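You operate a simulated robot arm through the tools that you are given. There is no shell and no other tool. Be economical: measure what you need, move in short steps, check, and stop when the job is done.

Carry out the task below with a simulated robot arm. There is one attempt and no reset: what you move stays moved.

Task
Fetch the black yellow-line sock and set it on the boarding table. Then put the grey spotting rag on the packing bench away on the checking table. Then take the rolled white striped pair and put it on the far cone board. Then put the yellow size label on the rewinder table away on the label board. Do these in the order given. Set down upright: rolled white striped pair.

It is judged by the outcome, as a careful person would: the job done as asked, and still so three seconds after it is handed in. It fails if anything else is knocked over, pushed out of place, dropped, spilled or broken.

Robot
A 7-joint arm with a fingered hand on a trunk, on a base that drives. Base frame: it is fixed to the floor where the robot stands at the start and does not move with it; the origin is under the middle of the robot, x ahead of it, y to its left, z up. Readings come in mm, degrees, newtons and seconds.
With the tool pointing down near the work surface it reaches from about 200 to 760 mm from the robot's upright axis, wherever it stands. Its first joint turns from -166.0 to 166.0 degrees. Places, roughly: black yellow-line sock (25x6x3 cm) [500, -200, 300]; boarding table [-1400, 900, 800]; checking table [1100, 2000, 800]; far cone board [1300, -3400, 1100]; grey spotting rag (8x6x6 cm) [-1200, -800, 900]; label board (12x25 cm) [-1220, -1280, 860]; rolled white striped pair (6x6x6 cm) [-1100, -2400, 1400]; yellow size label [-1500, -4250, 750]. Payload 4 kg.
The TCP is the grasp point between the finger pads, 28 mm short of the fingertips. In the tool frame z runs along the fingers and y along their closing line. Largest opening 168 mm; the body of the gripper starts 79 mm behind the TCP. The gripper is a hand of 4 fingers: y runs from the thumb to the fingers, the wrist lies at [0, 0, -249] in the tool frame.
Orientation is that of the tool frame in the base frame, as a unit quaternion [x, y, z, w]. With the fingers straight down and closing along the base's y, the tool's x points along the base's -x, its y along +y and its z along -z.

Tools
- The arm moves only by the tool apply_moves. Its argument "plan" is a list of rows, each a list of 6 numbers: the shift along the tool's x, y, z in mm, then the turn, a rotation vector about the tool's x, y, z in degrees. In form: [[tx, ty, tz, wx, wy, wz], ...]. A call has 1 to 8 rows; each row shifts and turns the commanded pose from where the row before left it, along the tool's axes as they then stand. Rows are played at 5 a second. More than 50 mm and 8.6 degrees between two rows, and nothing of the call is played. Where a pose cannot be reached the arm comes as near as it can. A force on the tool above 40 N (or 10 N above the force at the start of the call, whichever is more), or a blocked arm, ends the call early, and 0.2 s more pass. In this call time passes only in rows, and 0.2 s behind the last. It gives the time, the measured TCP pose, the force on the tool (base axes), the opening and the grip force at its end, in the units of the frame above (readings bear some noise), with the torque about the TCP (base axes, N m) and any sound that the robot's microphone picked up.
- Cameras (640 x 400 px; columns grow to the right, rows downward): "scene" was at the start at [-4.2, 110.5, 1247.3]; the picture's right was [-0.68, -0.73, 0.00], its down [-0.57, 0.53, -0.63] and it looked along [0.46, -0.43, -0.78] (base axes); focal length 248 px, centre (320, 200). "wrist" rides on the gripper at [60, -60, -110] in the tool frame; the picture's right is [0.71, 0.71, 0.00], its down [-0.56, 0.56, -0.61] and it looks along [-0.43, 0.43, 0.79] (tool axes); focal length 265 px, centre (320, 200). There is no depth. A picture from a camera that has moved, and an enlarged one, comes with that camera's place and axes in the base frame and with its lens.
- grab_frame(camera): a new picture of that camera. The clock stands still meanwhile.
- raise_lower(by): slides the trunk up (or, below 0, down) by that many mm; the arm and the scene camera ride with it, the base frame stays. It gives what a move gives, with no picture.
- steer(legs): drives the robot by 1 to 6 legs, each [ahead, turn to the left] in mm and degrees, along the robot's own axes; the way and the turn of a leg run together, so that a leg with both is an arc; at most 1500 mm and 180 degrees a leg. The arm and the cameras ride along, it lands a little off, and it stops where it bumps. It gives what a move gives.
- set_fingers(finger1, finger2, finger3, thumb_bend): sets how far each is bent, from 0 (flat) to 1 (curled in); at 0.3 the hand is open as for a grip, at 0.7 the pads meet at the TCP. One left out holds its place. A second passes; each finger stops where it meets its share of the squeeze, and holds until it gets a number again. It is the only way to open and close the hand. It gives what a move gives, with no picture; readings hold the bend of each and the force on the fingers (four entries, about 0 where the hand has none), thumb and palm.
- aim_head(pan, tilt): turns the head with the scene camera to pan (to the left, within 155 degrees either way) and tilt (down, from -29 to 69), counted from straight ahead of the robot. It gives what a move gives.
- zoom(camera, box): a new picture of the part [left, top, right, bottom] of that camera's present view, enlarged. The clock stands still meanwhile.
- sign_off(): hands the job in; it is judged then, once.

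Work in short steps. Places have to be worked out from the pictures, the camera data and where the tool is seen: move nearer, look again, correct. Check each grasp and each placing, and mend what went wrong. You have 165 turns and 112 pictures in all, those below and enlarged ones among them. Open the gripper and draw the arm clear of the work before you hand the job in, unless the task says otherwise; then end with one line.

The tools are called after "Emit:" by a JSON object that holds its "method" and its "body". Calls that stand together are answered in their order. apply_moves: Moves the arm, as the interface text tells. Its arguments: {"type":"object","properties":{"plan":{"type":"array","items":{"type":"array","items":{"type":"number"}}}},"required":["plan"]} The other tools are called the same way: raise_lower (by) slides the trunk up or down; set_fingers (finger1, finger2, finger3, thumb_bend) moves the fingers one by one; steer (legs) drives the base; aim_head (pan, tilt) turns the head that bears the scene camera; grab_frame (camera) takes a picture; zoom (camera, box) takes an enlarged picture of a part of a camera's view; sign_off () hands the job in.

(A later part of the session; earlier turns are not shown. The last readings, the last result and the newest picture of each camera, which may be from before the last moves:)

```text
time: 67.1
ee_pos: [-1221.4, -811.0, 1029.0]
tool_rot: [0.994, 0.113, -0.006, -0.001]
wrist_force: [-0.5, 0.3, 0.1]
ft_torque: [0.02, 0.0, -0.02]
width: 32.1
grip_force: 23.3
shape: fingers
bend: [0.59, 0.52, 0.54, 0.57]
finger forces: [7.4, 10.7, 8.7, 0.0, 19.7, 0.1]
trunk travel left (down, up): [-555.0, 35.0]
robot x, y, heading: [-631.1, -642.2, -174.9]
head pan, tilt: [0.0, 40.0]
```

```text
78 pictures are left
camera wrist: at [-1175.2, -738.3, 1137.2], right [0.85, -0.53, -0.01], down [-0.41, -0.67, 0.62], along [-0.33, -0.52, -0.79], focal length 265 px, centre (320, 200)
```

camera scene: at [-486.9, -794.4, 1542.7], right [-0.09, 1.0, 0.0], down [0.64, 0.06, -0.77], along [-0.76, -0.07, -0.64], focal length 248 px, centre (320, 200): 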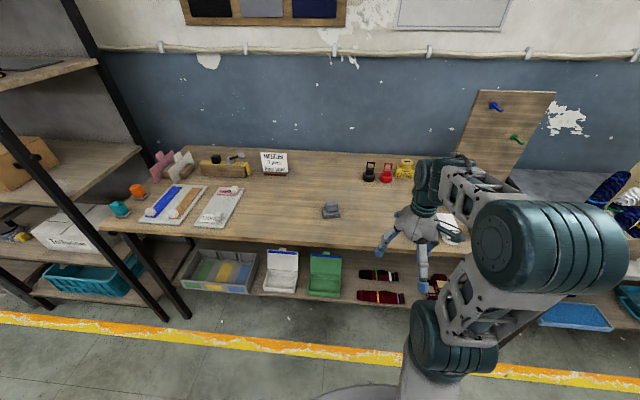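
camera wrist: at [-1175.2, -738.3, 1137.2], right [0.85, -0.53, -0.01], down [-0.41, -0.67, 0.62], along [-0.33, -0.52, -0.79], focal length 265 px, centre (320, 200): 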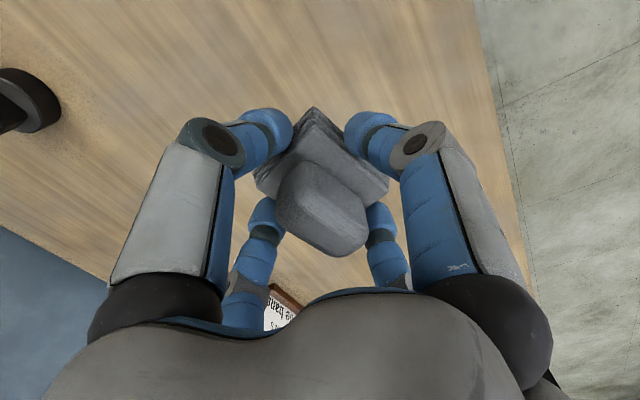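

Held firmly. Retract the arm, back off, and drive north toward the checking table.

Emit:
{"method": "apply_moves", "body": {"plan": [[45, -40, 0, 0, 0, 0], [45, -40, 0, 0, 0, 0], [45, -40, 0, 0, 0, 0]]}}

Emit:
{"method": "steer", "body": {"legs": [[-150, 0], [0, -95], [900, 0], [880, 0], [0, -90]]}}

Emit:
{"method": "grab_frame", "body": {"camera": "scene"}}

```text
refused: row 1 steps farther than a row can; nothing moved
```

```text
time: 84.8
ee_pos: [105.1, 1252.1, 1028.3]
tool_rot: [-0.072, 0.997, 0.0, 0.005]
wrist_force: [0.8, -0.1, -0.5]
ft_torque: [0.0, 0.01, 0.01]
width: 31.6
grip_force: 23.1
shape: fingers
bend: [0.59, 0.52, 0.54, 0.57]
finger forces: [6.6, 10.7, 8.6, 0.1, 19.6, 0.0]
trunk travel left (down, up): [-555.0, 35.0]
robot x, y, heading: [-497.9, 1136.4, 0.1]
head pan, tilt: [0.0, 40.0]
```

```text
77 pictures are left
camera scene: at [-474.0, 1297.6, 1542.7], right [0.0, -1.0, 0.0], down [-0.64, 0.0, -0.77], along [0.77, 0.0, -0.64], focal length 248 px, centre (320, 200)
```

scene: 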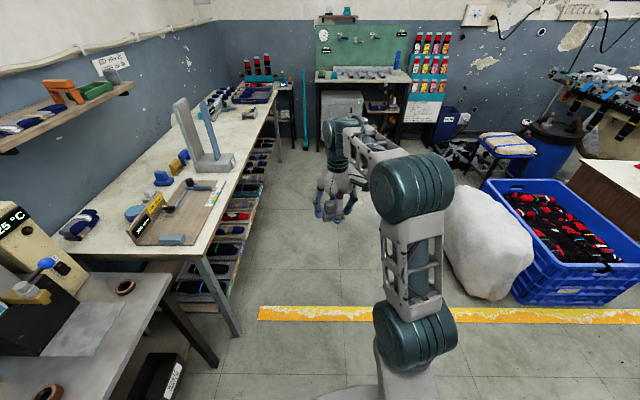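

Clear lane. Drive along the table to x≈1200 and turn to face it.

Emit:
{"method": "steer", "body": {"legs": [[1000, 0], [680, 0], [0, 90]]}}

Emit:
{"method": "grab_frame", "body": {"camera": "scene"}}

Emit:
{"method": "grab_frame", "body": {"camera": "wrist"}}

```text
time: 97.3
ee_pos: [1058.1, 1745.5, 1028.1]
tool_rot: [0.766, -0.642, -0.004, -0.004]
wrist_force: [0.1, 1.3, -1.2]
ft_torque: [-0.02, -0.04, 0.01]
width: 31.2
grip_force: 22.6
shape: fingers
bend: [0.59, 0.52, 0.54, 0.57]
finger forces: [6.2, 10.7, 8.6, 0.0, 19.7, 0.0]
trunk travel left (down, up): [-555.0, 35.0]
robot x, y, heading: [1193.9, 1146.3, 92.2]
head pan, tilt: [0.0, 40.0]
```

```text
76 pictures are left
camera scene: at [1030.7, 1164.9, 1542.7], right [1.0, 0.04, 0.0], down [0.02, -0.64, -0.77], along [-0.03, 0.77, -0.64], focal length 248 px, centre (320, 200)
```

scene: 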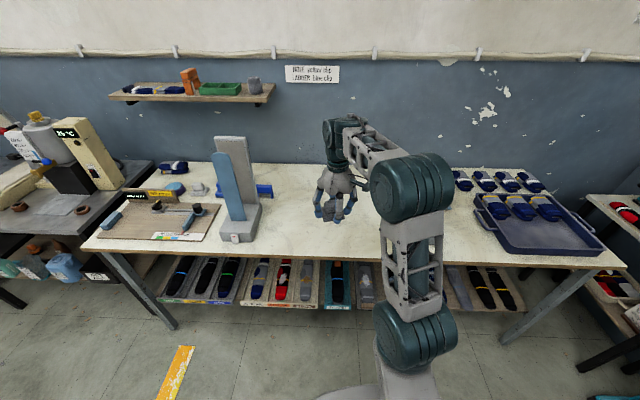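

```text
75 pictures are left
camera wrist: at [1127.9, 1695.6, 1136.8], right [-0.57, -0.82, -0.01], down [-0.65, 0.44, 0.62], along [-0.5, 0.36, -0.79], focal length 265 px, centre (320, 200)
```

wrist: 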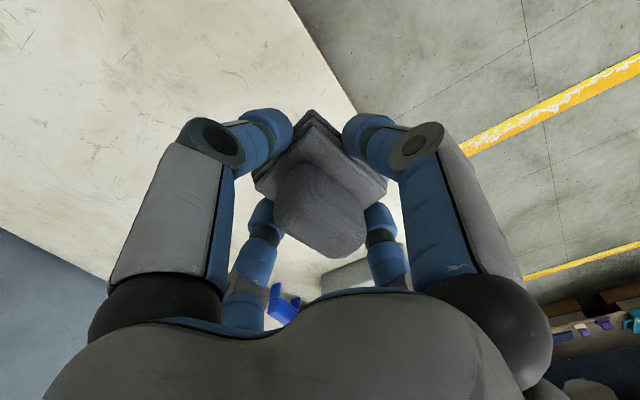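

Table is empty here. Move forward 95 mm and lower.

Emit:
{"method": "apply_moves", "body": {"plan": [[-45, -19, 0, 0, 0, 0], [-45, -19, 0, 0, 0, 0], [0, 0, 45, 0, 0, 0], [0, 0, 45, 0, 0, 0], [0, 0, 40, 0, 0, 0]]}}

Emit:
{"method": "grab_frame", "body": {"camera": "scene"}}

```text
time: 98.5
ee_pos: [1082.1, 1841.8, 898.9]
tool_rot: [0.766, -0.642, -0.003, -0.004]
wrist_force: [0.0, -0.8, -0.9]
ft_torque: [-0.02, 0.0, 0.02]
width: 30.8
grip_force: 22.6
shape: fingers
bend: [0.6, 0.51, 0.54, 0.57]
finger forces: [6.4, 10.8, 8.5, 0.1, 19.3, 0.0]
trunk travel left (down, up): [-555.0, 35.0]
robot x, y, heading: [1194.7, 1143.3, 92.1]
head pan, tilt: [0.0, 40.0]
```

```text
74 pictures are left
camera scene: at [1030.8, 1165.5, 1542.7], right [1.0, 0.04, 0.0], down [0.02, -0.64, -0.77], along [-0.03, 0.77, -0.64], focal length 248 px, centre (320, 200)
```

scene: 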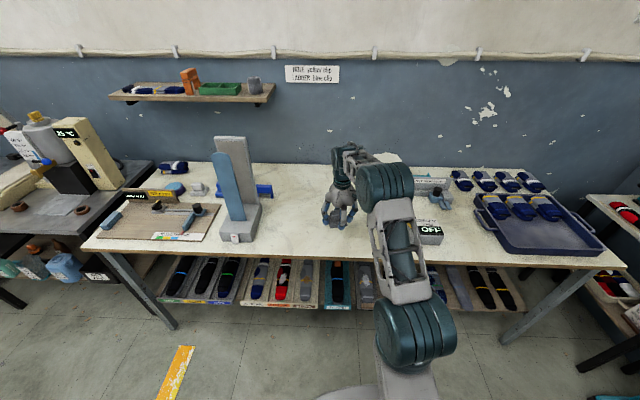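

Still above the table; continue down slowly till contact.

Emit:
{"method": "apply_moves", "body": {"plan": [[0, 0, 15, 0, 0, 0], [0, 0, 10, 0, 0, 0], [0, 0, 7, 0, 0, 0], [0, 0, 6, 0, 0, 0], [0, 0, 6, 0, 0, 0], [0, 0, 6, 0, 0, 0], [0, 0, 6, 0, 0, 0], [0, 0, 6, 0, 0, 0]]}}

Emit:
{"method": "zoom", "body": {"camera": "scene", "box": [280, 150, 400, 250]}}

```text
time: 100.3
ee_pos: [1080.5, 1843.7, 838.7]
tool_rot: [0.766, -0.642, -0.005, -0.006]
wrist_force: [1.4, -1.0, 11.4]
ft_torque: [0.02, 0.41, 0.05]
width: 30.7
grip_force: 22.7
shape: fingers
bend: [0.6, 0.51, 0.54, 0.57]
finger forces: [7.2, 11.3, 8.8, 0.0, 19.5, 0.1]
trunk travel left (down, up): [-555.0, 35.0]
robot x, y, heading: [1198.4, 1141.8, 92.1]
head pan, tilt: [0.0, 40.0]
```

```text
4.00 times, centred on (340, 200) of scene
camera zoom: at [1031.3, 1163.6, 1543.1], right [1.0, 0.04, 0.0], down [0.02, -0.64, -0.77], along [-0.03, 0.77, -0.64], focal length 992 px, centre (240, 200)
```

zoom: 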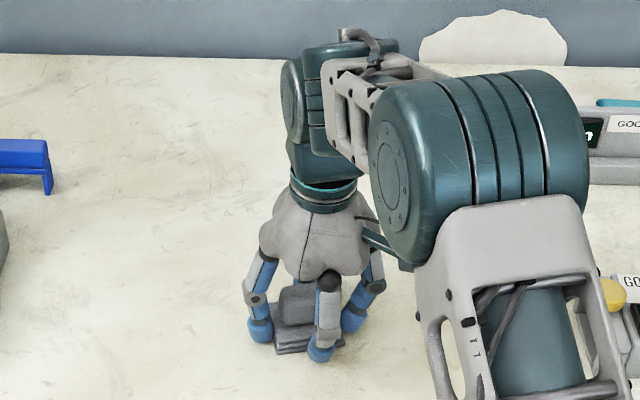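

Contact at 11 N. Release and withdraw upward.

Emit:
{"method": "set_fingers", "body": {"finger1": 0.38, "finger2": 0.38, "finger3": 0.38, "thumb_bend": 0.38}}

Emit:
{"method": "apply_moves", "body": {"plan": [[0, 0, -20, 0, 0, 0], [0, 0, -40, 0, 0, 0], [0, 0, -45, 0, 0, 0], [0, 0, -45, 0, 0, 0], [35, -25, -10, 0, 0, 0], [40, -20, 0, 0, 0, 0], [45, 0, 0, 0, 0, 0]]}}

Emit:
{"method": "grab_frame", "body": {"camera": "scene"}}

```text
time: 101.3
ee_pos: [1078.9, 1843.7, 835.5]
tool_rot: [0.766, -0.642, -0.003, -0.004]
wrist_force: [-0.8, 1.3, -0.6]
ft_torque: [0.01, -0.03, -0.03]
width: 93.5
grip_force: 0.1
shape: fingers
bend: [0.38, 0.38, 0.38, 0.38]
finger forces: [0.0, 0.0, 0.0, 0.0, 0.0, 0.0]
trunk travel left (down, up): [-555.0, 35.0]
robot x, y, heading: [1194.3, 1145.0, 92.1]
head pan, tilt: [0.0, 40.0]
```

```text
time: 102.9
ee_pos: [1142.1, 1732.4, 997.3]
tool_rot: [0.766, -0.642, -0.003, -0.005]
wrist_force: [0.0, -0.5, -0.2]
ft_torque: [0.01, 0.01, -0.01]
width: 93.3
grip_force: 0.1
shape: fingers
bend: [0.38, 0.38, 0.38, 0.38]
finger forces: [0.0, 0.0, 0.0, 0.0, 0.0, 0.0]
trunk travel left (down, up): [-555.0, 35.0]
robot x, y, heading: [1193.7, 1146.1, 92.3]
head pan, tilt: [0.0, 40.0]
```

```text
72 pictures are left
camera scene: at [1031.0, 1164.3, 1542.7], right [1.0, 0.04, 0.0], down [0.02, -0.64, -0.77], along [-0.03, 0.77, -0.64], focal length 248 px, centre (320, 200)
```

scene: 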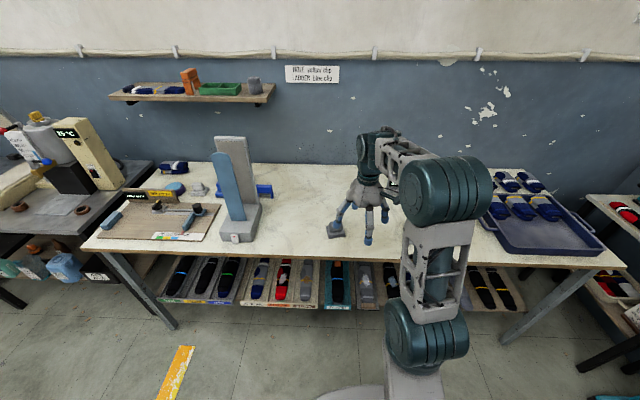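

Rag is placed on the checking table. Now drive to the rack near (-1100,-2400) via the west aisle.

Emit:
{"method": "steer", "body": {"legs": [[0, 88], [1000, 0], [540, 0], [0, 90]]}}

Emit:
{"method": "aim_head", "body": {"pan": 0, "tilt": 25}}

Emit:
{"method": "grab_frame", "body": {"camera": "scene"}}

```text
time: 118.5
ee_pos: [-318.5, 505.1, 996.4]
tool_rot: [0.652, 0.758, -0.004, 0.003]
wrist_force: [0.9, 0.7, 0.8]
ft_torque: [0.01, 0.02, -0.01]
width: 93.7
grip_force: 0.1
shape: fingers
bend: [0.38, 0.38, 0.38, 0.38]
finger forces: [0.1, 0.1, 0.0, 0.0, 0.1, 0.0]
trunk travel left (down, up): [-555.0, 35.0]
robot x, y, heading: [-355.7, 1091.7, -89.4]
head pan, tilt: [0.0, 40.0]
```

```text
time: 119.2
ee_pos: [-318.5, 504.0, 997.2]
tool_rot: [0.652, 0.758, -0.004, 0.004]
wrist_force: [-0.5, 0.1, 0.8]
ft_torque: [-0.01, -0.03, 0.0]
width: 93.2
grip_force: 0.0
shape: fingers
bend: [0.38, 0.38, 0.38, 0.38]
finger forces: [0.1, 0.0, 0.0, 0.0, 0.0, 0.0]
trunk travel left (down, up): [-555.0, 35.0]
robot x, y, heading: [-355.3, 1092.5, -89.3]
head pan, tilt: [0.0, 25.0]
```

```text
71 pictures are left
camera scene: at [-193.1, 1061.2, 1566.0], right [-1.0, -0.01, 0.0], down [0.0, 0.42, -0.91], along [0.01, -0.91, -0.42], focal length 248 px, centre (320, 200)
```

scene: 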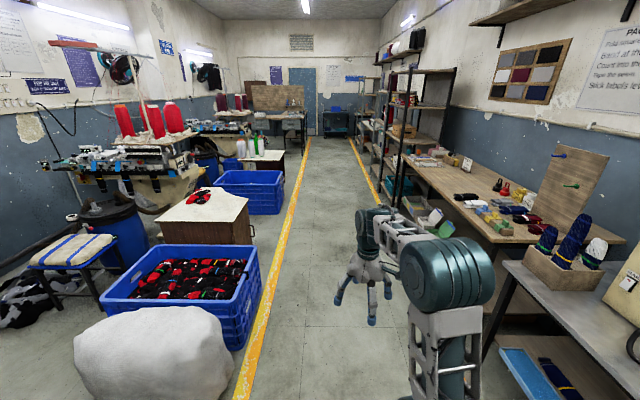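

Aisle is clear. Retract the arm a bit and drive south, then turn the head to look at the rack.

Emit:
{"method": "apply_moves", "body": {"plan": [[45, 0, 0, 0, 0, 0], [45, 0, 0, 0, 0, 0], [45, 0, 0, 0, 0, 0], [45, 0, 0, 0, 0, 0]]}}

Emit:
{"method": "steer", "body": {"legs": [[1500, 0], [1500, 0], [450, 0]]}}

Emit:
{"method": "aim_head", "body": {"pan": -90, "tilt": 10}}

Emit:
{"method": "grab_frame", "body": {"camera": "scene"}}

```text
time: 120.2
ee_pos: [-344.9, 685.0, 991.6]
tool_rot: [0.652, 0.758, -0.004, 0.004]
wrist_force: [-1.1, -0.1, 0.0]
ft_torque: [-0.02, -0.02, 0.0]
width: 93.4
grip_force: 0.0
shape: fingers
bend: [0.38, 0.38, 0.38, 0.38]
finger forces: [0.0, 0.0, 0.0, 0.1, 0.1, 0.0]
trunk travel left (down, up): [-555.0, 35.0]
robot x, y, heading: [-357.7, 1095.4, -89.4]
head pan, tilt: [0.0, 25.0]
```

```text
time: 136.7
ee_pos: [-259.2, -2696.2, 992.9]
tool_rot: [0.647, 0.762, -0.004, 0.003]
wrist_force: [0.4, -0.6, 0.2]
ft_torque: [0.01, 0.05, -0.01]
width: 93.0
grip_force: 0.1
shape: fingers
bend: [0.38, 0.38, 0.38, 0.38]
finger forces: [0.0, 0.0, 0.0, 0.0, 0.0, 0.0]
trunk travel left (down, up): [-555.0, 35.0]
robot x, y, heading: [-277.5, -2289.3, -88.8]
head pan, tilt: [0.0, 25.0]
```

```text
time: 138.4
ee_pos: [-259.5, -2695.7, 992.1]
tool_rot: [0.647, 0.762, -0.004, 0.003]
wrist_force: [0.2, 0.8, 0.2]
ft_torque: [0.0, -0.03, -0.03]
width: 93.4
grip_force: 0.0
shape: fingers
bend: [0.38, 0.38, 0.38, 0.38]
finger forces: [0.0, 0.0, 0.0, 0.0, 0.0, 0.0]
trunk travel left (down, up): [-555.0, 35.0]
robot x, y, heading: [-274.1, -2291.0, -88.9]
head pan, tilt: [-90.0, 10.0]
```

```text
70 pictures are left
camera scene: at [-206.7, -2227.6, 1590.4], right [-0.02, 1.0, 0.0], down [0.17, 0.0, -0.98], along [-0.98, -0.02, -0.17], focal length 248 px, centre (320, 200)
```

scene: 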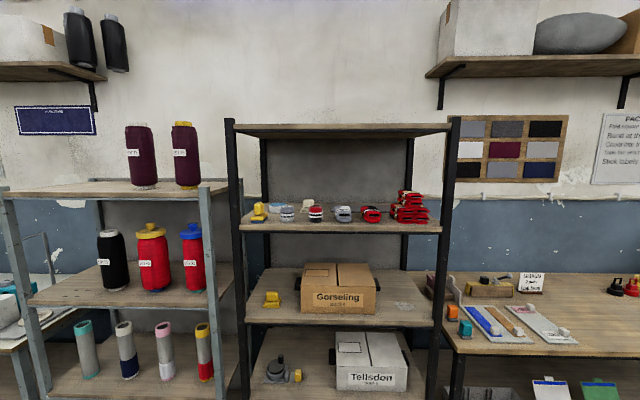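

Emit:
{"method": "zoom", "body": {"camera": "scene", "box": [230, 170, 450, 250]}}

```text
2.91 times, centred on (340, 210) of scene
camera zoom: at [-206.7, -2227.6, 1590.4], right [-0.02, 1.0, 0.0], down [0.17, 0.0, -0.98], along [-0.98, -0.02, -0.17], focal length 722 px, centre (262, 171)
```

zoom: 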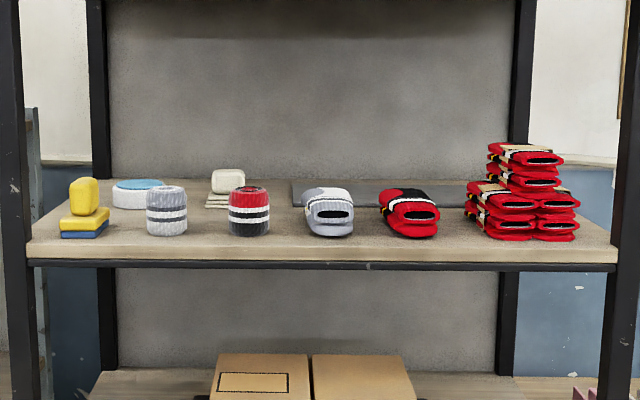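

The white striped roll stands near the shelf front between the yellow block and the red roll. I need a forward-tilted approach under the upper shelf. First turn to face the rack and test how a fully curled side finger looks.

Emit:
{"method": "steer", "body": {"legs": [[0, -91]]}}

Emit:
{"method": "set_fingers", "body": {"finger1": 1.0, "finger2": 0.4, "finger3": 0.0, "thumb_bend": 0.4}}

Emit:
{"method": "grab_frame", "body": {"camera": "wrist"}}

Emit:
{"method": "aim_head", "body": {"pan": 0, "tilt": 20}}

Emit:
{"method": "grab_frame", "body": {"camera": "scene"}}

```text
time: 142.6
ee_pos: [-683.1, -2297.5, 994.1]
tool_rot: [0.997, 0.072, -0.005, -0.001]
wrist_force: [-0.4, -0.2, -0.3]
ft_torque: [0.04, -0.01, 0.0]
width: 93.5
grip_force: 0.1
shape: fingers
bend: [0.38, 0.38, 0.38, 0.38]
finger forces: [0.0, 0.1, 0.0, 0.0, 0.0, 0.1]
trunk travel left (down, up): [-555.0, 35.0]
robot x, y, heading: [-272.5, -2288.6, -179.7]
head pan, tilt: [-90.0, 10.0]
```

```text
time: 143.6
ee_pos: [-683.3, -2297.8, 993.2]
tool_rot: [0.997, 0.073, -0.006, -0.001]
wrist_force: [0.1, -0.6, 0.1]
ft_torque: [-0.04, 0.02, 0.01]
width: 85.5
grip_force: 0.0
shape: fingers
bend: [1.0, 0.4, 0.0, 0.4]
finger forces: [0.0, 0.0, 0.1, 0.0, 0.0, 0.0]
trunk travel left (down, up): [-555.0, 35.0]
robot x, y, heading: [-277.4, -2285.6, -179.7]
head pan, tilt: [-90.0, 10.0]
```

```text
68 pictures are left
camera wrist: at [-630.1, -2228.8, 1101.7], right [0.8, -0.6, -0.01], down [-0.46, -0.63, 0.62], along [-0.38, -0.49, -0.79], focal length 265 px, centre (320, 200)
```

wrist: 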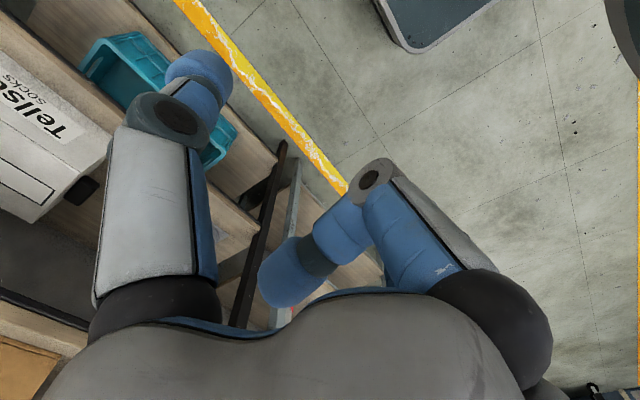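

```text
time: 145.3
ee_pos: [-683.5, -2296.7, 992.8]
tool_rot: [0.997, 0.072, -0.006, -0.001]
wrist_force: [-0.4, 0.2, 0.1]
ft_torque: [-0.03, 0.01, 0.0]
width: 85.7
grip_force: 0.0
shape: fingers
bend: [1.0, 0.4, 0.0, 0.4]
finger forces: [0.0, 0.0, 0.0, 0.0, 0.1, 0.1]
trunk travel left (down, up): [-555.0, 35.0]
robot x, y, heading: [-273.2, -2291.9, -179.9]
head pan, tilt: [0.0, 20.0]
```

```text
67 pictures are left
camera scene: at [-307.6, -2452.4, 1574.1], right [-0.01, 1.0, 0.0], down [0.34, 0.0, -0.94], along [-0.94, 0.0, -0.34], focal length 248 px, centre (320, 200)
```

scene: 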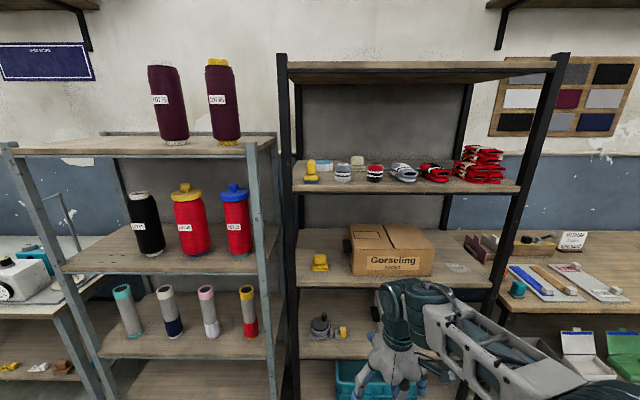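

Finger1 is the tool +x side; fully curled it tucks to the palm and won't reach the shelf. Now triangulate the roll more precisely from this new viewpoint.

Emit:
{"method": "zoom", "body": {"camera": "scene", "box": [290, 140, 410, 215]}}

```text
5.33 times, centred on (350, 178) of scene
camera zoom: at [-307.6, -2452.4, 1574.1], right [-0.01, 1.0, 0.0], down [0.34, 0.0, -0.94], along [-0.94, 0.0, -0.34], focal length 1323 px, centre (160, 320)
```

zoom: 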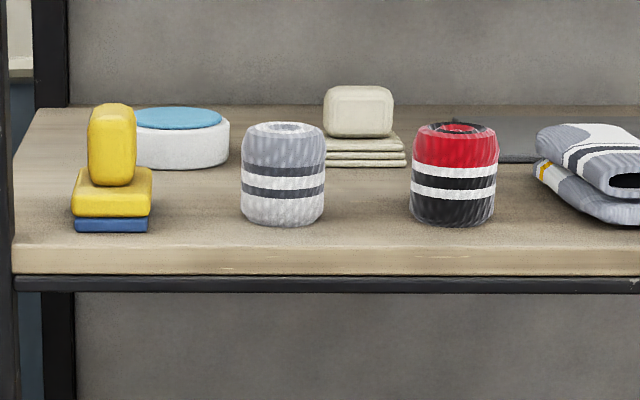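

Roll centre ≈ (-1137,-2374,1373), shelf edge ≈ x -1068, shelf ≈ z 1343, upper shelf at ≈1656. I'll raise the trunk, pitch the hand 45° forward, and move up while still clear.

Emit:
{"method": "raise_lower", "body": {"by": 33}}

Emit:
{"method": "apply_moves", "body": {"plan": [[0, 0, -40, 0, -7.5, 0], [0, 0, -40, 0, -7.5, 0], [0, 0, -40, 0, -7.5, 0], [0, 0, -40, 0, -7.5, 0], [0, 0, -40, 0, -7.5, 0], [0, 0, -20, 0, -7.5, 0]]}}

Emit:
{"method": "grab_frame", "body": {"camera": "scene"}}

```text
time: 146.1
ee_pos: [-684.1, -2297.5, 1025.0]
tool_rot: [0.997, 0.073, -0.005, 0.0]
wrist_force: [0.1, 0.3, 0.1]
ft_torque: [0.0, -0.01, -0.02]
width: 85.6
grip_force: 0.0
shape: fingers
bend: [1.0, 0.4, 0.0, 0.4]
finger forces: [0.0, 0.0, 0.0, 0.0, 0.1, 0.1]
trunk travel left (down, up): [-588.0, 2.0]
robot x, y, heading: [-274.9, -2289.3, -179.5]
head pan, tilt: [0.0, 20.0]
```

```text
time: 147.4
ee_pos: [-617.3, -2289.4, 1231.7]
tool_rot: [0.919, 0.068, -0.387, 0.028]
wrist_force: [-0.6, -0.2, -0.3]
ft_torque: [-0.03, -0.01, -0.02]
width: 85.7
grip_force: 0.0
shape: fingers
bend: [1.0, 0.4, 0.0, 0.4]
finger forces: [0.0, 0.1, 0.0, 0.0, 0.0, 0.0]
trunk travel left (down, up): [-588.0, 2.0]
robot x, y, heading: [-269.5, -2289.0, -179.7]
head pan, tilt: [0.0, 20.0]
```

```text
65 pictures are left
camera scene: at [-307.2, -2452.4, 1607.2], right [-0.01, 1.0, 0.0], down [0.34, 0.0, -0.94], along [-0.94, -0.01, -0.34], focal length 248 px, centre (320, 200)
```

scene: 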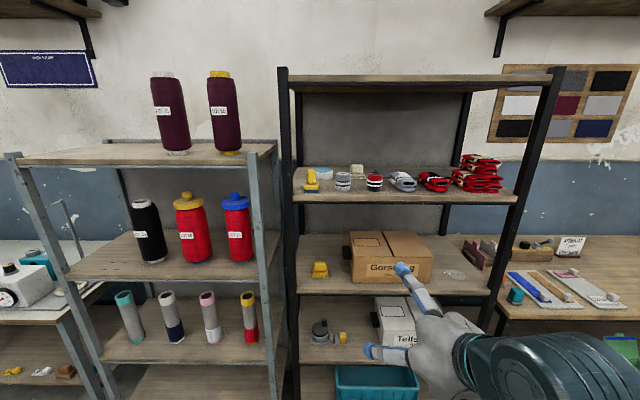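

Pitch works. Correct the ~8° yaw, then lift to the shelf level and line up in y.

Emit:
{"method": "apply_moves", "body": {"plan": [[0, 0, 0, 5.9, 0, 5.9], [-29, 21, -29, 0, 0, 0], [-29, 21, -29, 0, 0, 0], [-29, 21, -29, 0, 0, 0], [-29, 21, -29, 0, 0, 0]]}}

Emit:
{"method": "set_fingers", "body": {"finger2": 0.47, "thumb_bend": 0.47}}

Emit:
{"method": "grab_frame", "body": {"camera": "wrist"}}

Emit:
{"method": "grab_frame", "body": {"camera": "scene"}}

```text
time: 148.7
ee_pos: [-619.0, -2371.3, 1395.3]
tool_rot: [0.922, 0.0, -0.387, -0.001]
wrist_force: [-0.1, -0.6, -0.2]
ft_torque: [-0.02, -0.01, 0.01]
width: 86.0
grip_force: 0.1
shape: fingers
bend: [1.0, 0.4, 0.0, 0.4]
finger forces: [0.1, 0.1, 0.0, 0.0, 0.1, 0.0]
trunk travel left (down, up): [-588.0, 2.0]
robot x, y, heading: [-274.5, -2288.9, -180.0]
head pan, tilt: [0.0, 20.0]
```

```text
time: 149.7
ee_pos: [-619.5, -2371.9, 1396.5]
tool_rot: [0.922, 0.0, -0.387, 0.0]
wrist_force: [0.2, 0.0, -0.3]
ft_torque: [0.02, 0.0, -0.03]
width: 76.9
grip_force: 0.1
shape: fingers
bend: [1.0, 0.47, 0.0, 0.47]
finger forces: [0.0, 0.1, 0.0, 0.1, 0.0, 0.0]
trunk travel left (down, up): [-588.0, 2.0]
robot x, y, heading: [-274.4, -2286.1, -179.6]
head pan, tilt: [0.0, 20.0]
```

```text
64 pictures are left
camera wrist: at [-497.3, -2311.0, 1429.2], right [0.49, -0.71, -0.51], down [0.05, -0.56, 0.83], along [-0.87, -0.43, -0.24], focal length 265 px, centre (320, 200)
```

wrist: 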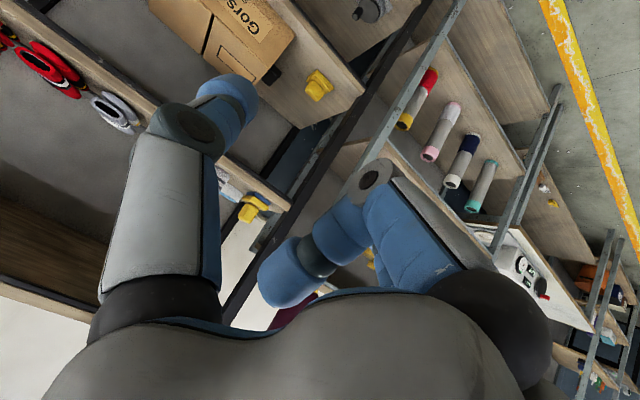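

```text
63 pictures are left
camera scene: at [-307.6, -2452.6, 1607.1], right [-0.01, 1.0, 0.0], down [0.34, 0.0, -0.94], along [-0.94, -0.01, -0.34], focal length 248 px, centre (320, 200)
```

scene: 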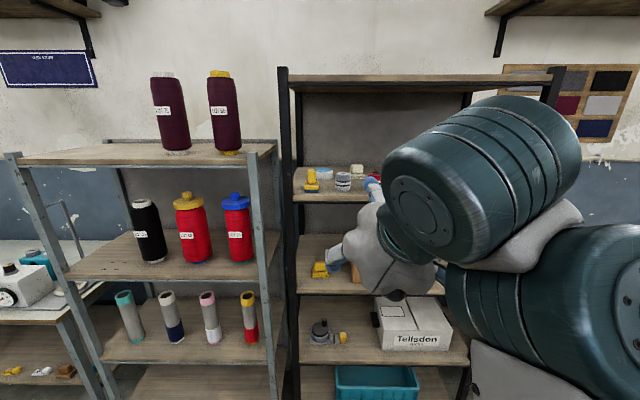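

Drive closer, then look again.

Emit:
{"method": "steer", "body": {"legs": [[270, 0]]}}

Emit:
{"method": "aim_head", "body": {"pan": 5, "tilt": 20}}

Emit:
{"method": "grab_frame", "body": {"camera": "scene"}}

Emit:
{"method": "grab_frame", "body": {"camera": "wrist"}}

```text
time: 151.6
ee_pos: [-888.5, -2374.0, 1395.6]
tool_rot: [0.922, 0.0, -0.387, -0.001]
wrist_force: [-0.9, -0.3, 0.8]
ft_torque: [-0.02, -0.05, -0.03]
width: 76.9
grip_force: 0.0
shape: fingers
bend: [1.0, 0.47, 0.0, 0.47]
finger forces: [0.1, 0.0, 0.1, 0.1, 0.1, 0.0]
trunk travel left (down, up): [-588.0, 2.0]
robot x, y, heading: [-547.2, -2289.7, -179.5]
head pan, tilt: [0.0, 20.0]
```

```text
time: 152.2
ee_pos: [-888.9, -2372.9, 1396.4]
tool_rot: [0.922, 0.0, -0.387, -0.001]
wrist_force: [-0.2, -0.4, 0.1]
ft_torque: [-0.03, 0.0, -0.05]
width: 77.2
grip_force: 0.0
shape: fingers
bend: [1.0, 0.47, 0.0, 0.47]
finger forces: [0.0, 0.1, 0.0, 0.0, 0.0, 0.0]
trunk travel left (down, up): [-588.0, 2.0]
robot x, y, heading: [-545.2, -2290.2, -179.6]
head pan, tilt: [5.0, 20.0]
```

```text
62 pictures are left
camera scene: at [-578.1, -2462.2, 1607.1], right [-0.09, 1.0, 0.0], down [0.34, 0.03, -0.94], along [-0.94, -0.09, -0.34], focal length 248 px, centre (320, 200)
```

scene: 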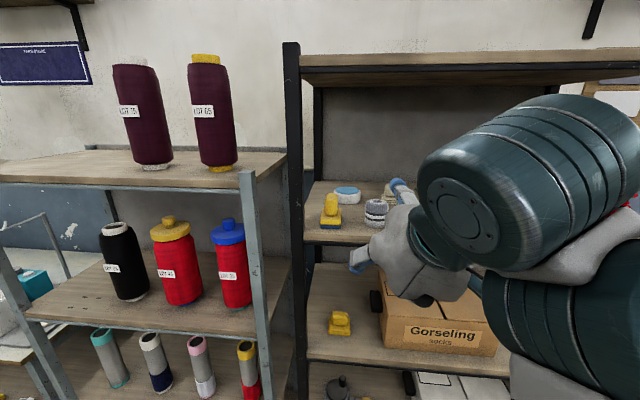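

```text
61 pictures are left
camera wrist: at [-768.3, -2312.5, 1429.2], right [0.49, -0.71, -0.51], down [0.05, -0.56, 0.83], along [-0.87, -0.43, -0.24], focal length 265 px, centre (320, 200)
```

wrist: 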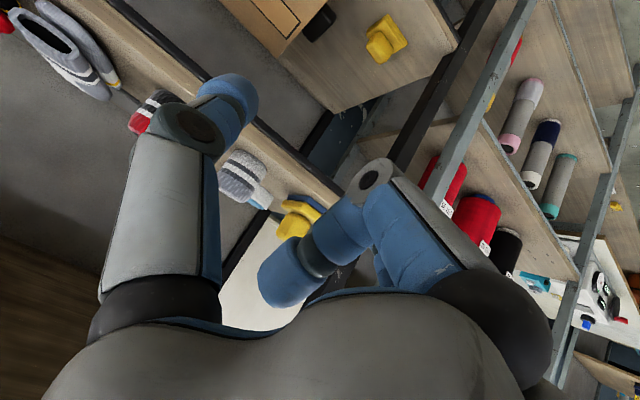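

Both cameras agree: roll at (-1137,-2375,1373), and the TCP is lined up in y. Advance horizontally 140 mm and check.

Emit:
{"method": "apply_moves", "body": {"plan": [[-33, 0, 33, 0, 0, 0], [-33, 0, 33, 0, 0, 0], [-33, 0, 33, 0, 0, 0]]}}

Emit:
{"method": "grab_frame", "body": {"camera": "wrist"}}

Emit:
{"method": "grab_frame", "body": {"camera": "scene"}}

```text
time: 153.0
ee_pos: [-1028.5, -2371.7, 1400.7]
tool_rot: [0.922, 0.0, -0.388, 0.0]
wrist_force: [-0.8, 0.3, -0.2]
ft_torque: [0.01, 0.01, 0.0]
width: 76.7
grip_force: 0.0
shape: fingers
bend: [1.0, 0.47, 0.0, 0.47]
finger forces: [0.0, 0.1, 0.1, 0.0, 0.1, 0.0]
trunk travel left (down, up): [-588.0, 2.0]
robot x, y, heading: [-544.8, -2289.4, -179.5]
head pan, tilt: [5.0, 20.0]
```

```text
60 pictures are left
camera wrist: at [-907.9, -2311.7, 1433.0], right [0.49, -0.71, -0.51], down [0.05, -0.56, 0.83], along [-0.87, -0.43, -0.24], focal length 265 px, centre (320, 200)
```

wrist: 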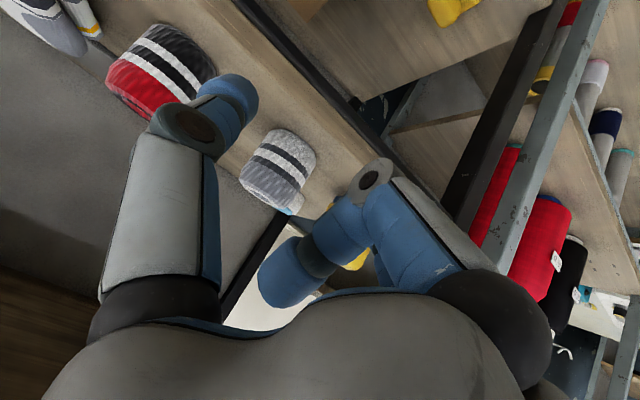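

```text
59 pictures are left
camera scene: at [-579.0, -2462.4, 1607.0], right [-0.09, 1.0, 0.0], down [0.34, 0.03, -0.94], along [-0.94, -0.09, -0.34], focal length 248 px, centre (320, 200)
```

scene: 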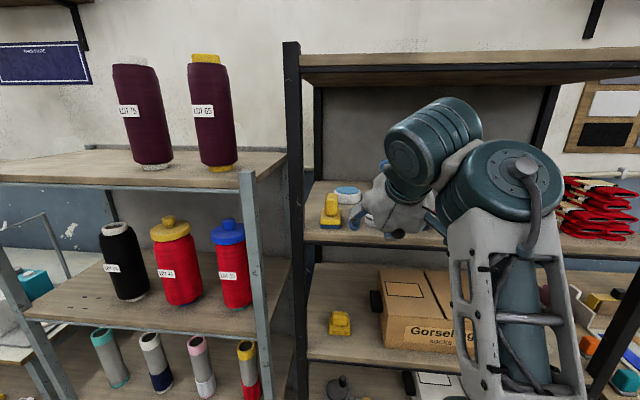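

Roll is between the two pinch fingers' paths. Advance the last 90 mm, slightly descending.

Emit:
{"method": "apply_moves", "body": {"plan": [[-19, 1, 24.5, 0, 0, 0], [-19, 0, 24.5, 0, 0, 0], [-19, 0, 24.5, 0, 0, 0]]}}

Emit:
{"method": "grab_frame", "body": {"camera": "wrist"}}

Emit:
{"method": "zoom", "body": {"camera": "scene", "box": [290, 130, 450, 270]}}

```text
time: 153.8
ee_pos: [-1121.0, -2376.6, 1387.4]
tool_rot: [0.922, 0.0, -0.388, 0.0]
wrist_force: [-0.7, 0.5, 1.0]
ft_torque: [-0.01, 0.03, 0.02]
width: 76.6
grip_force: 0.1
shape: fingers
bend: [1.0, 0.47, 0.0, 0.47]
finger forces: [0.0, 0.0, 0.1, 0.0, 0.0, 0.0]
trunk travel left (down, up): [-588.0, 2.0]
robot x, y, heading: [-545.8, -2290.1, -180.1]
head pan, tilt: [5.0, 20.0]
```

```text
58 pictures are left
camera wrist: at [-1000.7, -2315.7, 1420.3], right [0.49, -0.71, -0.51], down [0.05, -0.56, 0.83], along [-0.87, -0.43, -0.24], focal length 265 px, centre (320, 200)
```

wrist: 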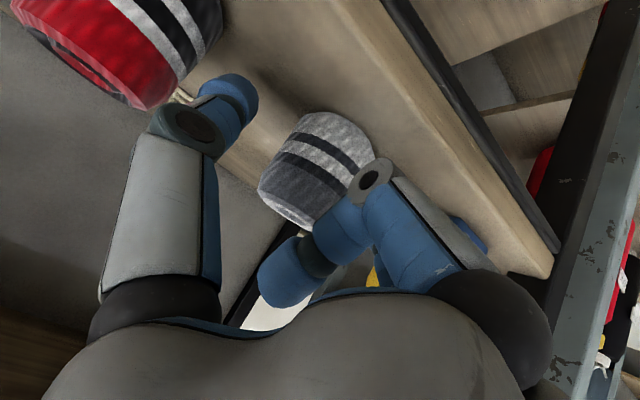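

```text
2.86 times, centred on (370, 200) of scene
camera zoom: at [-578.7, -2462.4, 1607.1], right [-0.09, 1.0, 0.0], down [0.34, 0.03, -0.94], along [-0.94, -0.09, -0.34], focal length 709 px, centre (177, 200)
```

zoom: 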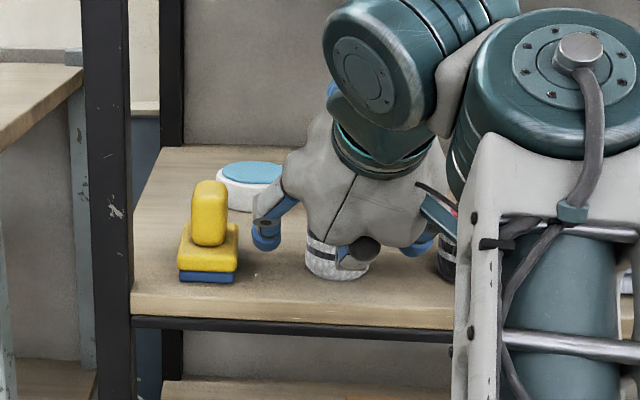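

The roll is centred on the tool axis, 24 mm beyond the TCP. Advance 6 mm more, then pinch with thumb and finger2.

Emit:
{"method": "apply_moves", "body": {"plan": [[0, 0, 3, 0, 0, 0], [0, 0, 3, 0, 0, 0]]}}

Emit:
{"method": "set_fingers", "body": {"finger2": 0.75, "thumb_bend": 0.75}}

Emit:
{"method": "grab_frame", "body": {"camera": "wrist"}}

```text
time: 154.4
ee_pos: [-1124.1, -2375.9, 1384.2]
tool_rot: [0.922, -0.001, -0.387, -0.001]
wrist_force: [-0.3, -0.1, 0.0]
ft_torque: [-0.03, -0.01, 0.01]
width: 76.7
grip_force: 0.0
shape: fingers
bend: [1.0, 0.47, 0.0, 0.47]
finger forces: [0.0, 0.0, 0.1, 0.1, 0.0, 0.0]
trunk travel left (down, up): [-588.0, 2.0]
robot x, y, heading: [-545.0, -2288.6, -179.7]
head pan, tilt: [5.0, 20.0]
```

```text
time: 155.4
ee_pos: [-1125.4, -2373.8, 1384.5]
tool_rot: [0.921, 0.0, -0.388, 0.0]
wrist_force: [0.7, 2.2, 4.5]
ft_torque: [-0.13, 0.11, -0.02]
width: 53.3
grip_force: 13.6
shape: fingers
bend: [1.0, 0.52, 0.0, 0.66]
finger forces: [0.0, 12.1, 0.1, 0.0, 14.8, 0.0]
trunk travel left (down, up): [-588.0, 2.0]
robot x, y, heading: [-547.3, -2289.5, -179.7]
head pan, tilt: [5.0, 20.0]
```

```text
56 pictures are left
camera wrist: at [-1003.5, -2313.9, 1417.1], right [0.49, -0.71, -0.51], down [0.05, -0.56, 0.83], along [-0.87, -0.43, -0.24], focal length 265 px, centre (320, 200)
```

wrist: 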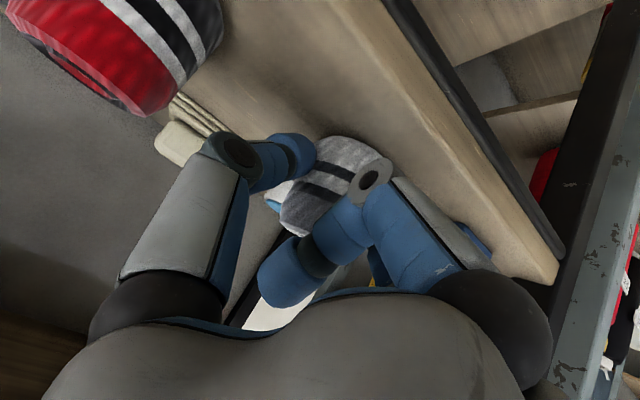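

Gripped at ~13 N. Lift straight up gently and check.

Emit:
{"method": "apply_moves", "body": {"plan": [[-5, 0, -5, 0, 0, 0], [-10, 0, -10, 0, 0, 0], [-12, 0, -12, 0, 0, 0]]}}

Emit:
{"method": "grab_frame", "body": {"camera": "wrist"}}

Emit:
{"method": "zoom", "body": {"camera": "scene", "box": [290, 130, 450, 270]}}

```text
time: 156.2
ee_pos: [-1125.1, -2373.1, 1421.6]
tool_rot: [0.922, 0.0, -0.387, -0.001]
wrist_force: [0.0, -0.1, -1.8]
ft_torque: [0.02, -0.01, 0.02]
width: 52.6
grip_force: 13.4
shape: fingers
bend: [1.0, 0.51, 0.0, 0.67]
finger forces: [0.0, 13.1, 0.0, 0.1, 13.0, 0.0]
trunk travel left (down, up): [-588.0, 2.0]
robot x, y, heading: [-542.7, -2291.7, -179.9]
head pan, tilt: [5.0, 20.0]
```

```text
55 pictures are left
camera wrist: at [-1004.2, -2313.1, 1454.5], right [0.49, -0.71, -0.51], down [0.05, -0.56, 0.83], along [-0.87, -0.43, -0.24], focal length 265 px, centre (320, 200)
```

wrist: 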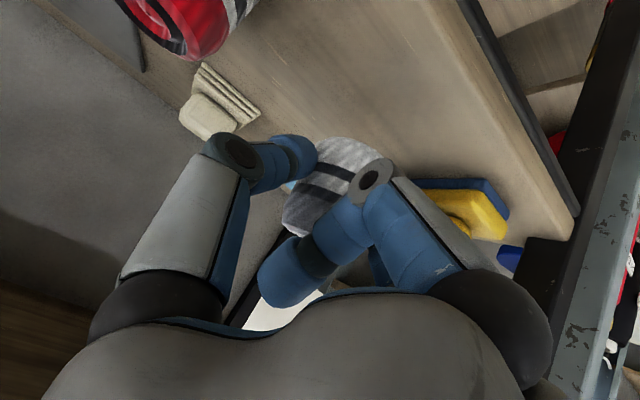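

```text
2.86 times, centred on (370, 200) of scene
camera zoom: at [-578.3, -2462.0, 1607.1], right [-0.09, 1.0, 0.0], down [0.34, 0.03, -0.94], along [-0.94, -0.09, -0.34], focal length 709 px, centre (177, 200)
```

zoom: 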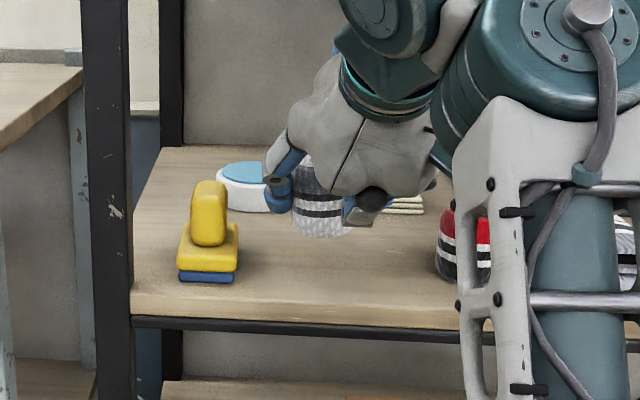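

The roll is held, upright. Withdraw horizontally, back the base away and look toward the far cone board.

Emit:
{"method": "apply_moves", "body": {"plan": [[32, 0, -32, 0, 0, 0], [32, 0, -32, 0, 0, 0], [32, 0, -32, 0, 0, 0], [32, 0, -32, 0, 0, 0], [32, 0, -32, 0, 0, 0]]}}

Emit:
{"method": "steer", "body": {"legs": [[-300, 0]]}}

Emit:
{"method": "aim_head", "body": {"pan": 130, "tilt": 20}}

Emit:
{"method": "grab_frame", "body": {"camera": "scene"}}

Emit:
{"method": "grab_frame", "body": {"camera": "wrist"}}

```text
time: 157.4
ee_pos: [-898.8, -2372.6, 1415.2]
tool_rot: [0.922, 0.001, -0.388, 0.0]
wrist_force: [0.4, -0.6, 0.1]
ft_torque: [0.05, 0.01, 0.01]
width: 52.3
grip_force: 12.8
shape: fingers
bend: [1.0, 0.51, 0.0, 0.67]
finger forces: [0.0, 13.1, 0.1, 0.1, 13.0, 0.1]
trunk travel left (down, up): [-588.0, 2.0]
robot x, y, heading: [-549.2, -2287.7, -179.6]
head pan, tilt: [5.0, 20.0]
```

```text
time: 159.5
ee_pos: [-596.4, -2370.7, 1416.2]
tool_rot: [0.922, 0.001, -0.388, 0.0]
wrist_force: [0.9, -0.7, -0.6]
ft_torque: [0.02, -0.01, 0.01]
width: 52.3
grip_force: 13.2
shape: fingers
bend: [1.0, 0.51, 0.0, 0.67]
finger forces: [0.0, 13.1, 0.0, 0.0, 13.0, 0.0]
trunk travel left (down, up): [-588.0, 2.0]
robot x, y, heading: [-249.0, -2287.6, -179.6]
head pan, tilt: [5.0, 20.0]
```

```text
time: 161.5
ee_pos: [-599.2, -2370.7, 1415.9]
tool_rot: [0.922, 0.0, -0.388, -0.001]
wrist_force: [-0.1, -0.7, -1.1]
ft_torque: [0.01, 0.01, -0.01]
width: 52.4
grip_force: 13.0
shape: fingers
bend: [1.0, 0.51, 0.0, 0.67]
finger forces: [0.0, 13.1, 0.1, 0.0, 13.0, 0.0]
trunk travel left (down, up): [-588.0, 2.0]
robot x, y, heading: [-245.6, -2288.0, -179.8]
head pan, tilt: [130.0, 20.0]
```

```text
53 pictures are left
camera scene: at [-122.3, -2522.4, 1607.1], right [-0.76, -0.65, 0.0], down [-0.22, 0.26, -0.94], along [0.61, -0.72, -0.34], focal length 248 px, centre (320, 200)
```

scene: 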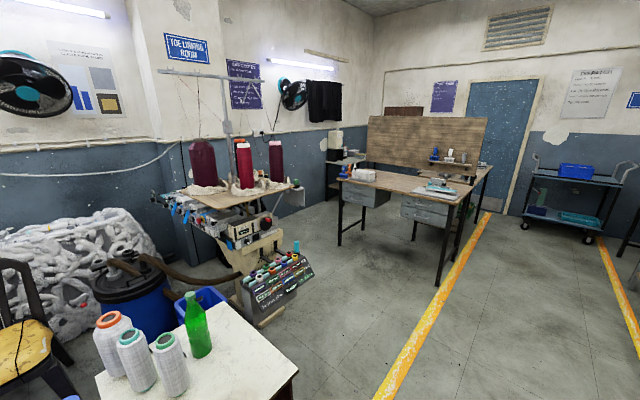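

```text
52 pictures are left
camera wrist: at [-477.5, -2310.4, 1448.6], right [0.5, -0.71, -0.51], down [0.05, -0.56, 0.83], along [-0.87, -0.44, -0.24], focal length 265 px, centre (320, 200)
```

wrist: 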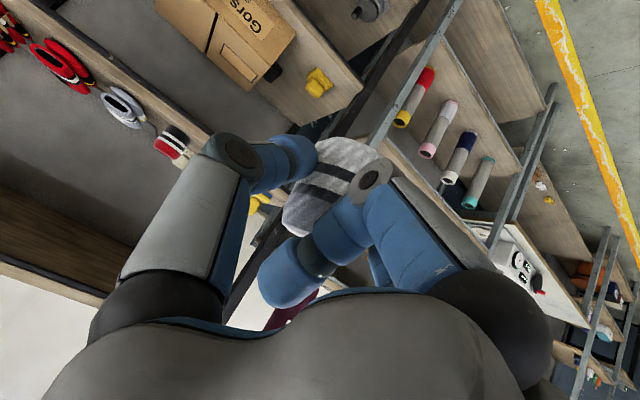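

The far cone board should appear around (244,190): the wooden board with cones on the linking machine. Zoom in.

Emit:
{"method": "zoom", "body": {"camera": "scene", "box": [140, 130, 340, 260]}}

```text
3.08 times, centred on (240, 195) of scene
camera zoom: at [-122.3, -2522.4, 1607.1], right [-0.76, -0.65, 0.0], down [-0.22, 0.26, -0.94], along [0.61, -0.72, -0.34], focal length 763 px, centre (566, 215)
```

zoom: 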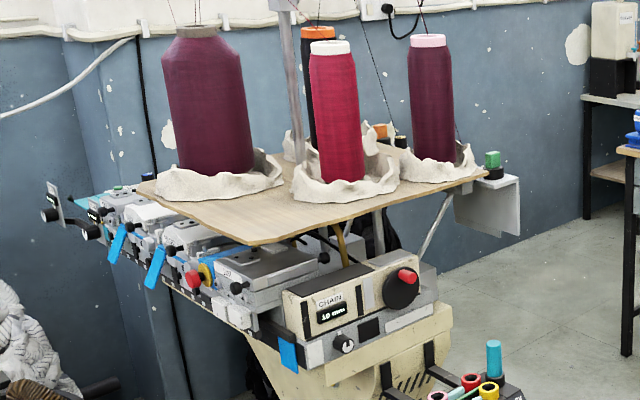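

Board spans roughly x 1113–1607, y -3700 to -3130 at z≈1100, with bare wood near (1230,-3220). Drive to the front of it and look closer.

Emit:
{"method": "steer", "body": {"legs": [[0, 90], [930, 0], [0, 90], [500, 0]]}}

Emit:
{"method": "aim_head", "body": {"pan": -5, "tilt": 30}}

Emit:
{"method": "grab_frame", "body": {"camera": "scene"}}

```text
time: 176.4
ee_pos: [559.6, -3108.1, 1415.7]
tool_rot: [-0.008, 0.922, 0.002, 0.386]
wrist_force: [-0.5, -0.2, -0.6]
ft_torque: [-0.02, 0.0, 0.03]
width: 52.3
grip_force: 12.9
shape: fingers
bend: [1.0, 0.51, 0.0, 0.67]
finger forces: [0.0, 13.1, 0.0, 0.0, 13.0, 0.0]
trunk travel left (down, up): [-588.0, 2.0]
robot x, y, heading: [207.7, -3195.7, 1.4]
head pan, tilt: [130.0, 20.0]
stopped in leg 4: the robot was blocked; the commanded pose is now the measured one
```

```text
time: 178.5
ee_pos: [561.0, -3107.0, 1414.3]
tool_rot: [-0.007, 0.923, 0.002, 0.386]
wrist_force: [0.2, -0.2, -1.3]
ft_torque: [-0.02, 0.03, 0.0]
width: 52.3
grip_force: 13.2
shape: fingers
bend: [1.0, 0.51, 0.0, 0.67]
finger forces: [0.0, 13.0, 0.1, 0.0, 13.0, 0.0]
trunk travel left (down, up): [-588.0, 2.0]
robot x, y, heading: [205.3, -3196.3, 1.3]
head pan, tilt: [-5.0, 30.0]
```

```text
50 pictures are left
camera scene: at [232.8, -3039.8, 1591.1], right [-0.06, -1.0, 0.0], down [-0.5, 0.03, -0.87], along [0.86, -0.06, -0.5], focal length 248 px, centre (320, 200)
```

scene: 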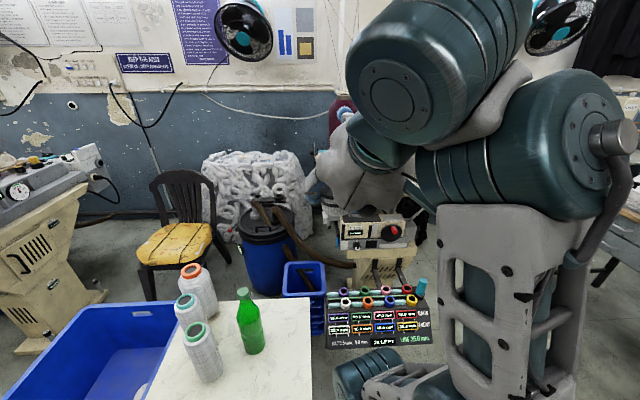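

The base is blocked by the white-topped table to the left front. I'll back off and shift south so the base passes beside it, staying short of the spool rack.

Emit:
{"method": "steer", "body": {"legs": [[-200, 0], [0, -45], [340, 0], [0, 50]]}}

Emit:
{"method": "aim_head", "body": {"pan": 0, "tilt": 45}}

Emit:
{"method": "grab_frame", "body": {"camera": "scene"}}

```text
time: 186.3
ee_pos: [596.2, -3325.7, 1415.4]
tool_rot: [-0.04, 0.922, 0.016, 0.385]
wrist_force: [1.0, -0.5, -1.5]
ft_torque: [-0.03, 0.0, -0.02]
width: 52.3
grip_force: 12.6
shape: fingers
bend: [1.0, 0.51, 0.0, 0.67]
finger forces: [0.1, 13.0, 0.0, 0.0, 13.0, 0.0]
trunk travel left (down, up): [-588.0, 2.0]
robot x, y, heading: [249.8, -3437.8, 5.5]
head pan, tilt: [-5.0, 30.0]
```

```text
time: 187.1
ee_pos: [596.9, -3326.1, 1414.3]
tool_rot: [-0.039, 0.922, 0.015, 0.386]
wrist_force: [-0.1, -0.6, -0.5]
ft_torque: [-0.05, 0.03, -0.01]
width: 52.3
grip_force: 13.0
shape: fingers
bend: [1.0, 0.51, 0.0, 0.67]
finger forces: [0.1, 13.0, 0.1, 0.1, 12.8, 0.1]
trunk travel left (down, up): [-588.0, 2.0]
robot x, y, heading: [247.5, -3440.6, 5.3]
head pan, tilt: [0.0, 45.0]
```

```text
49 pictures are left
camera scene: at [255.1, -3274.9, 1568.5], right [0.09, -1.0, 0.0], down [-0.7, -0.07, -0.71], along [0.7, 0.07, -0.71], focal length 248 px, centre (320, 200)
```

scene: 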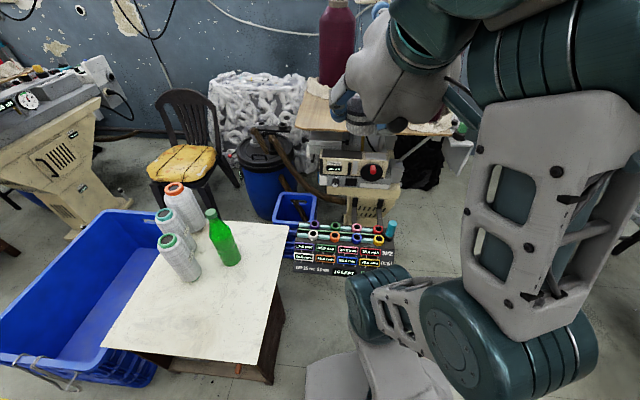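

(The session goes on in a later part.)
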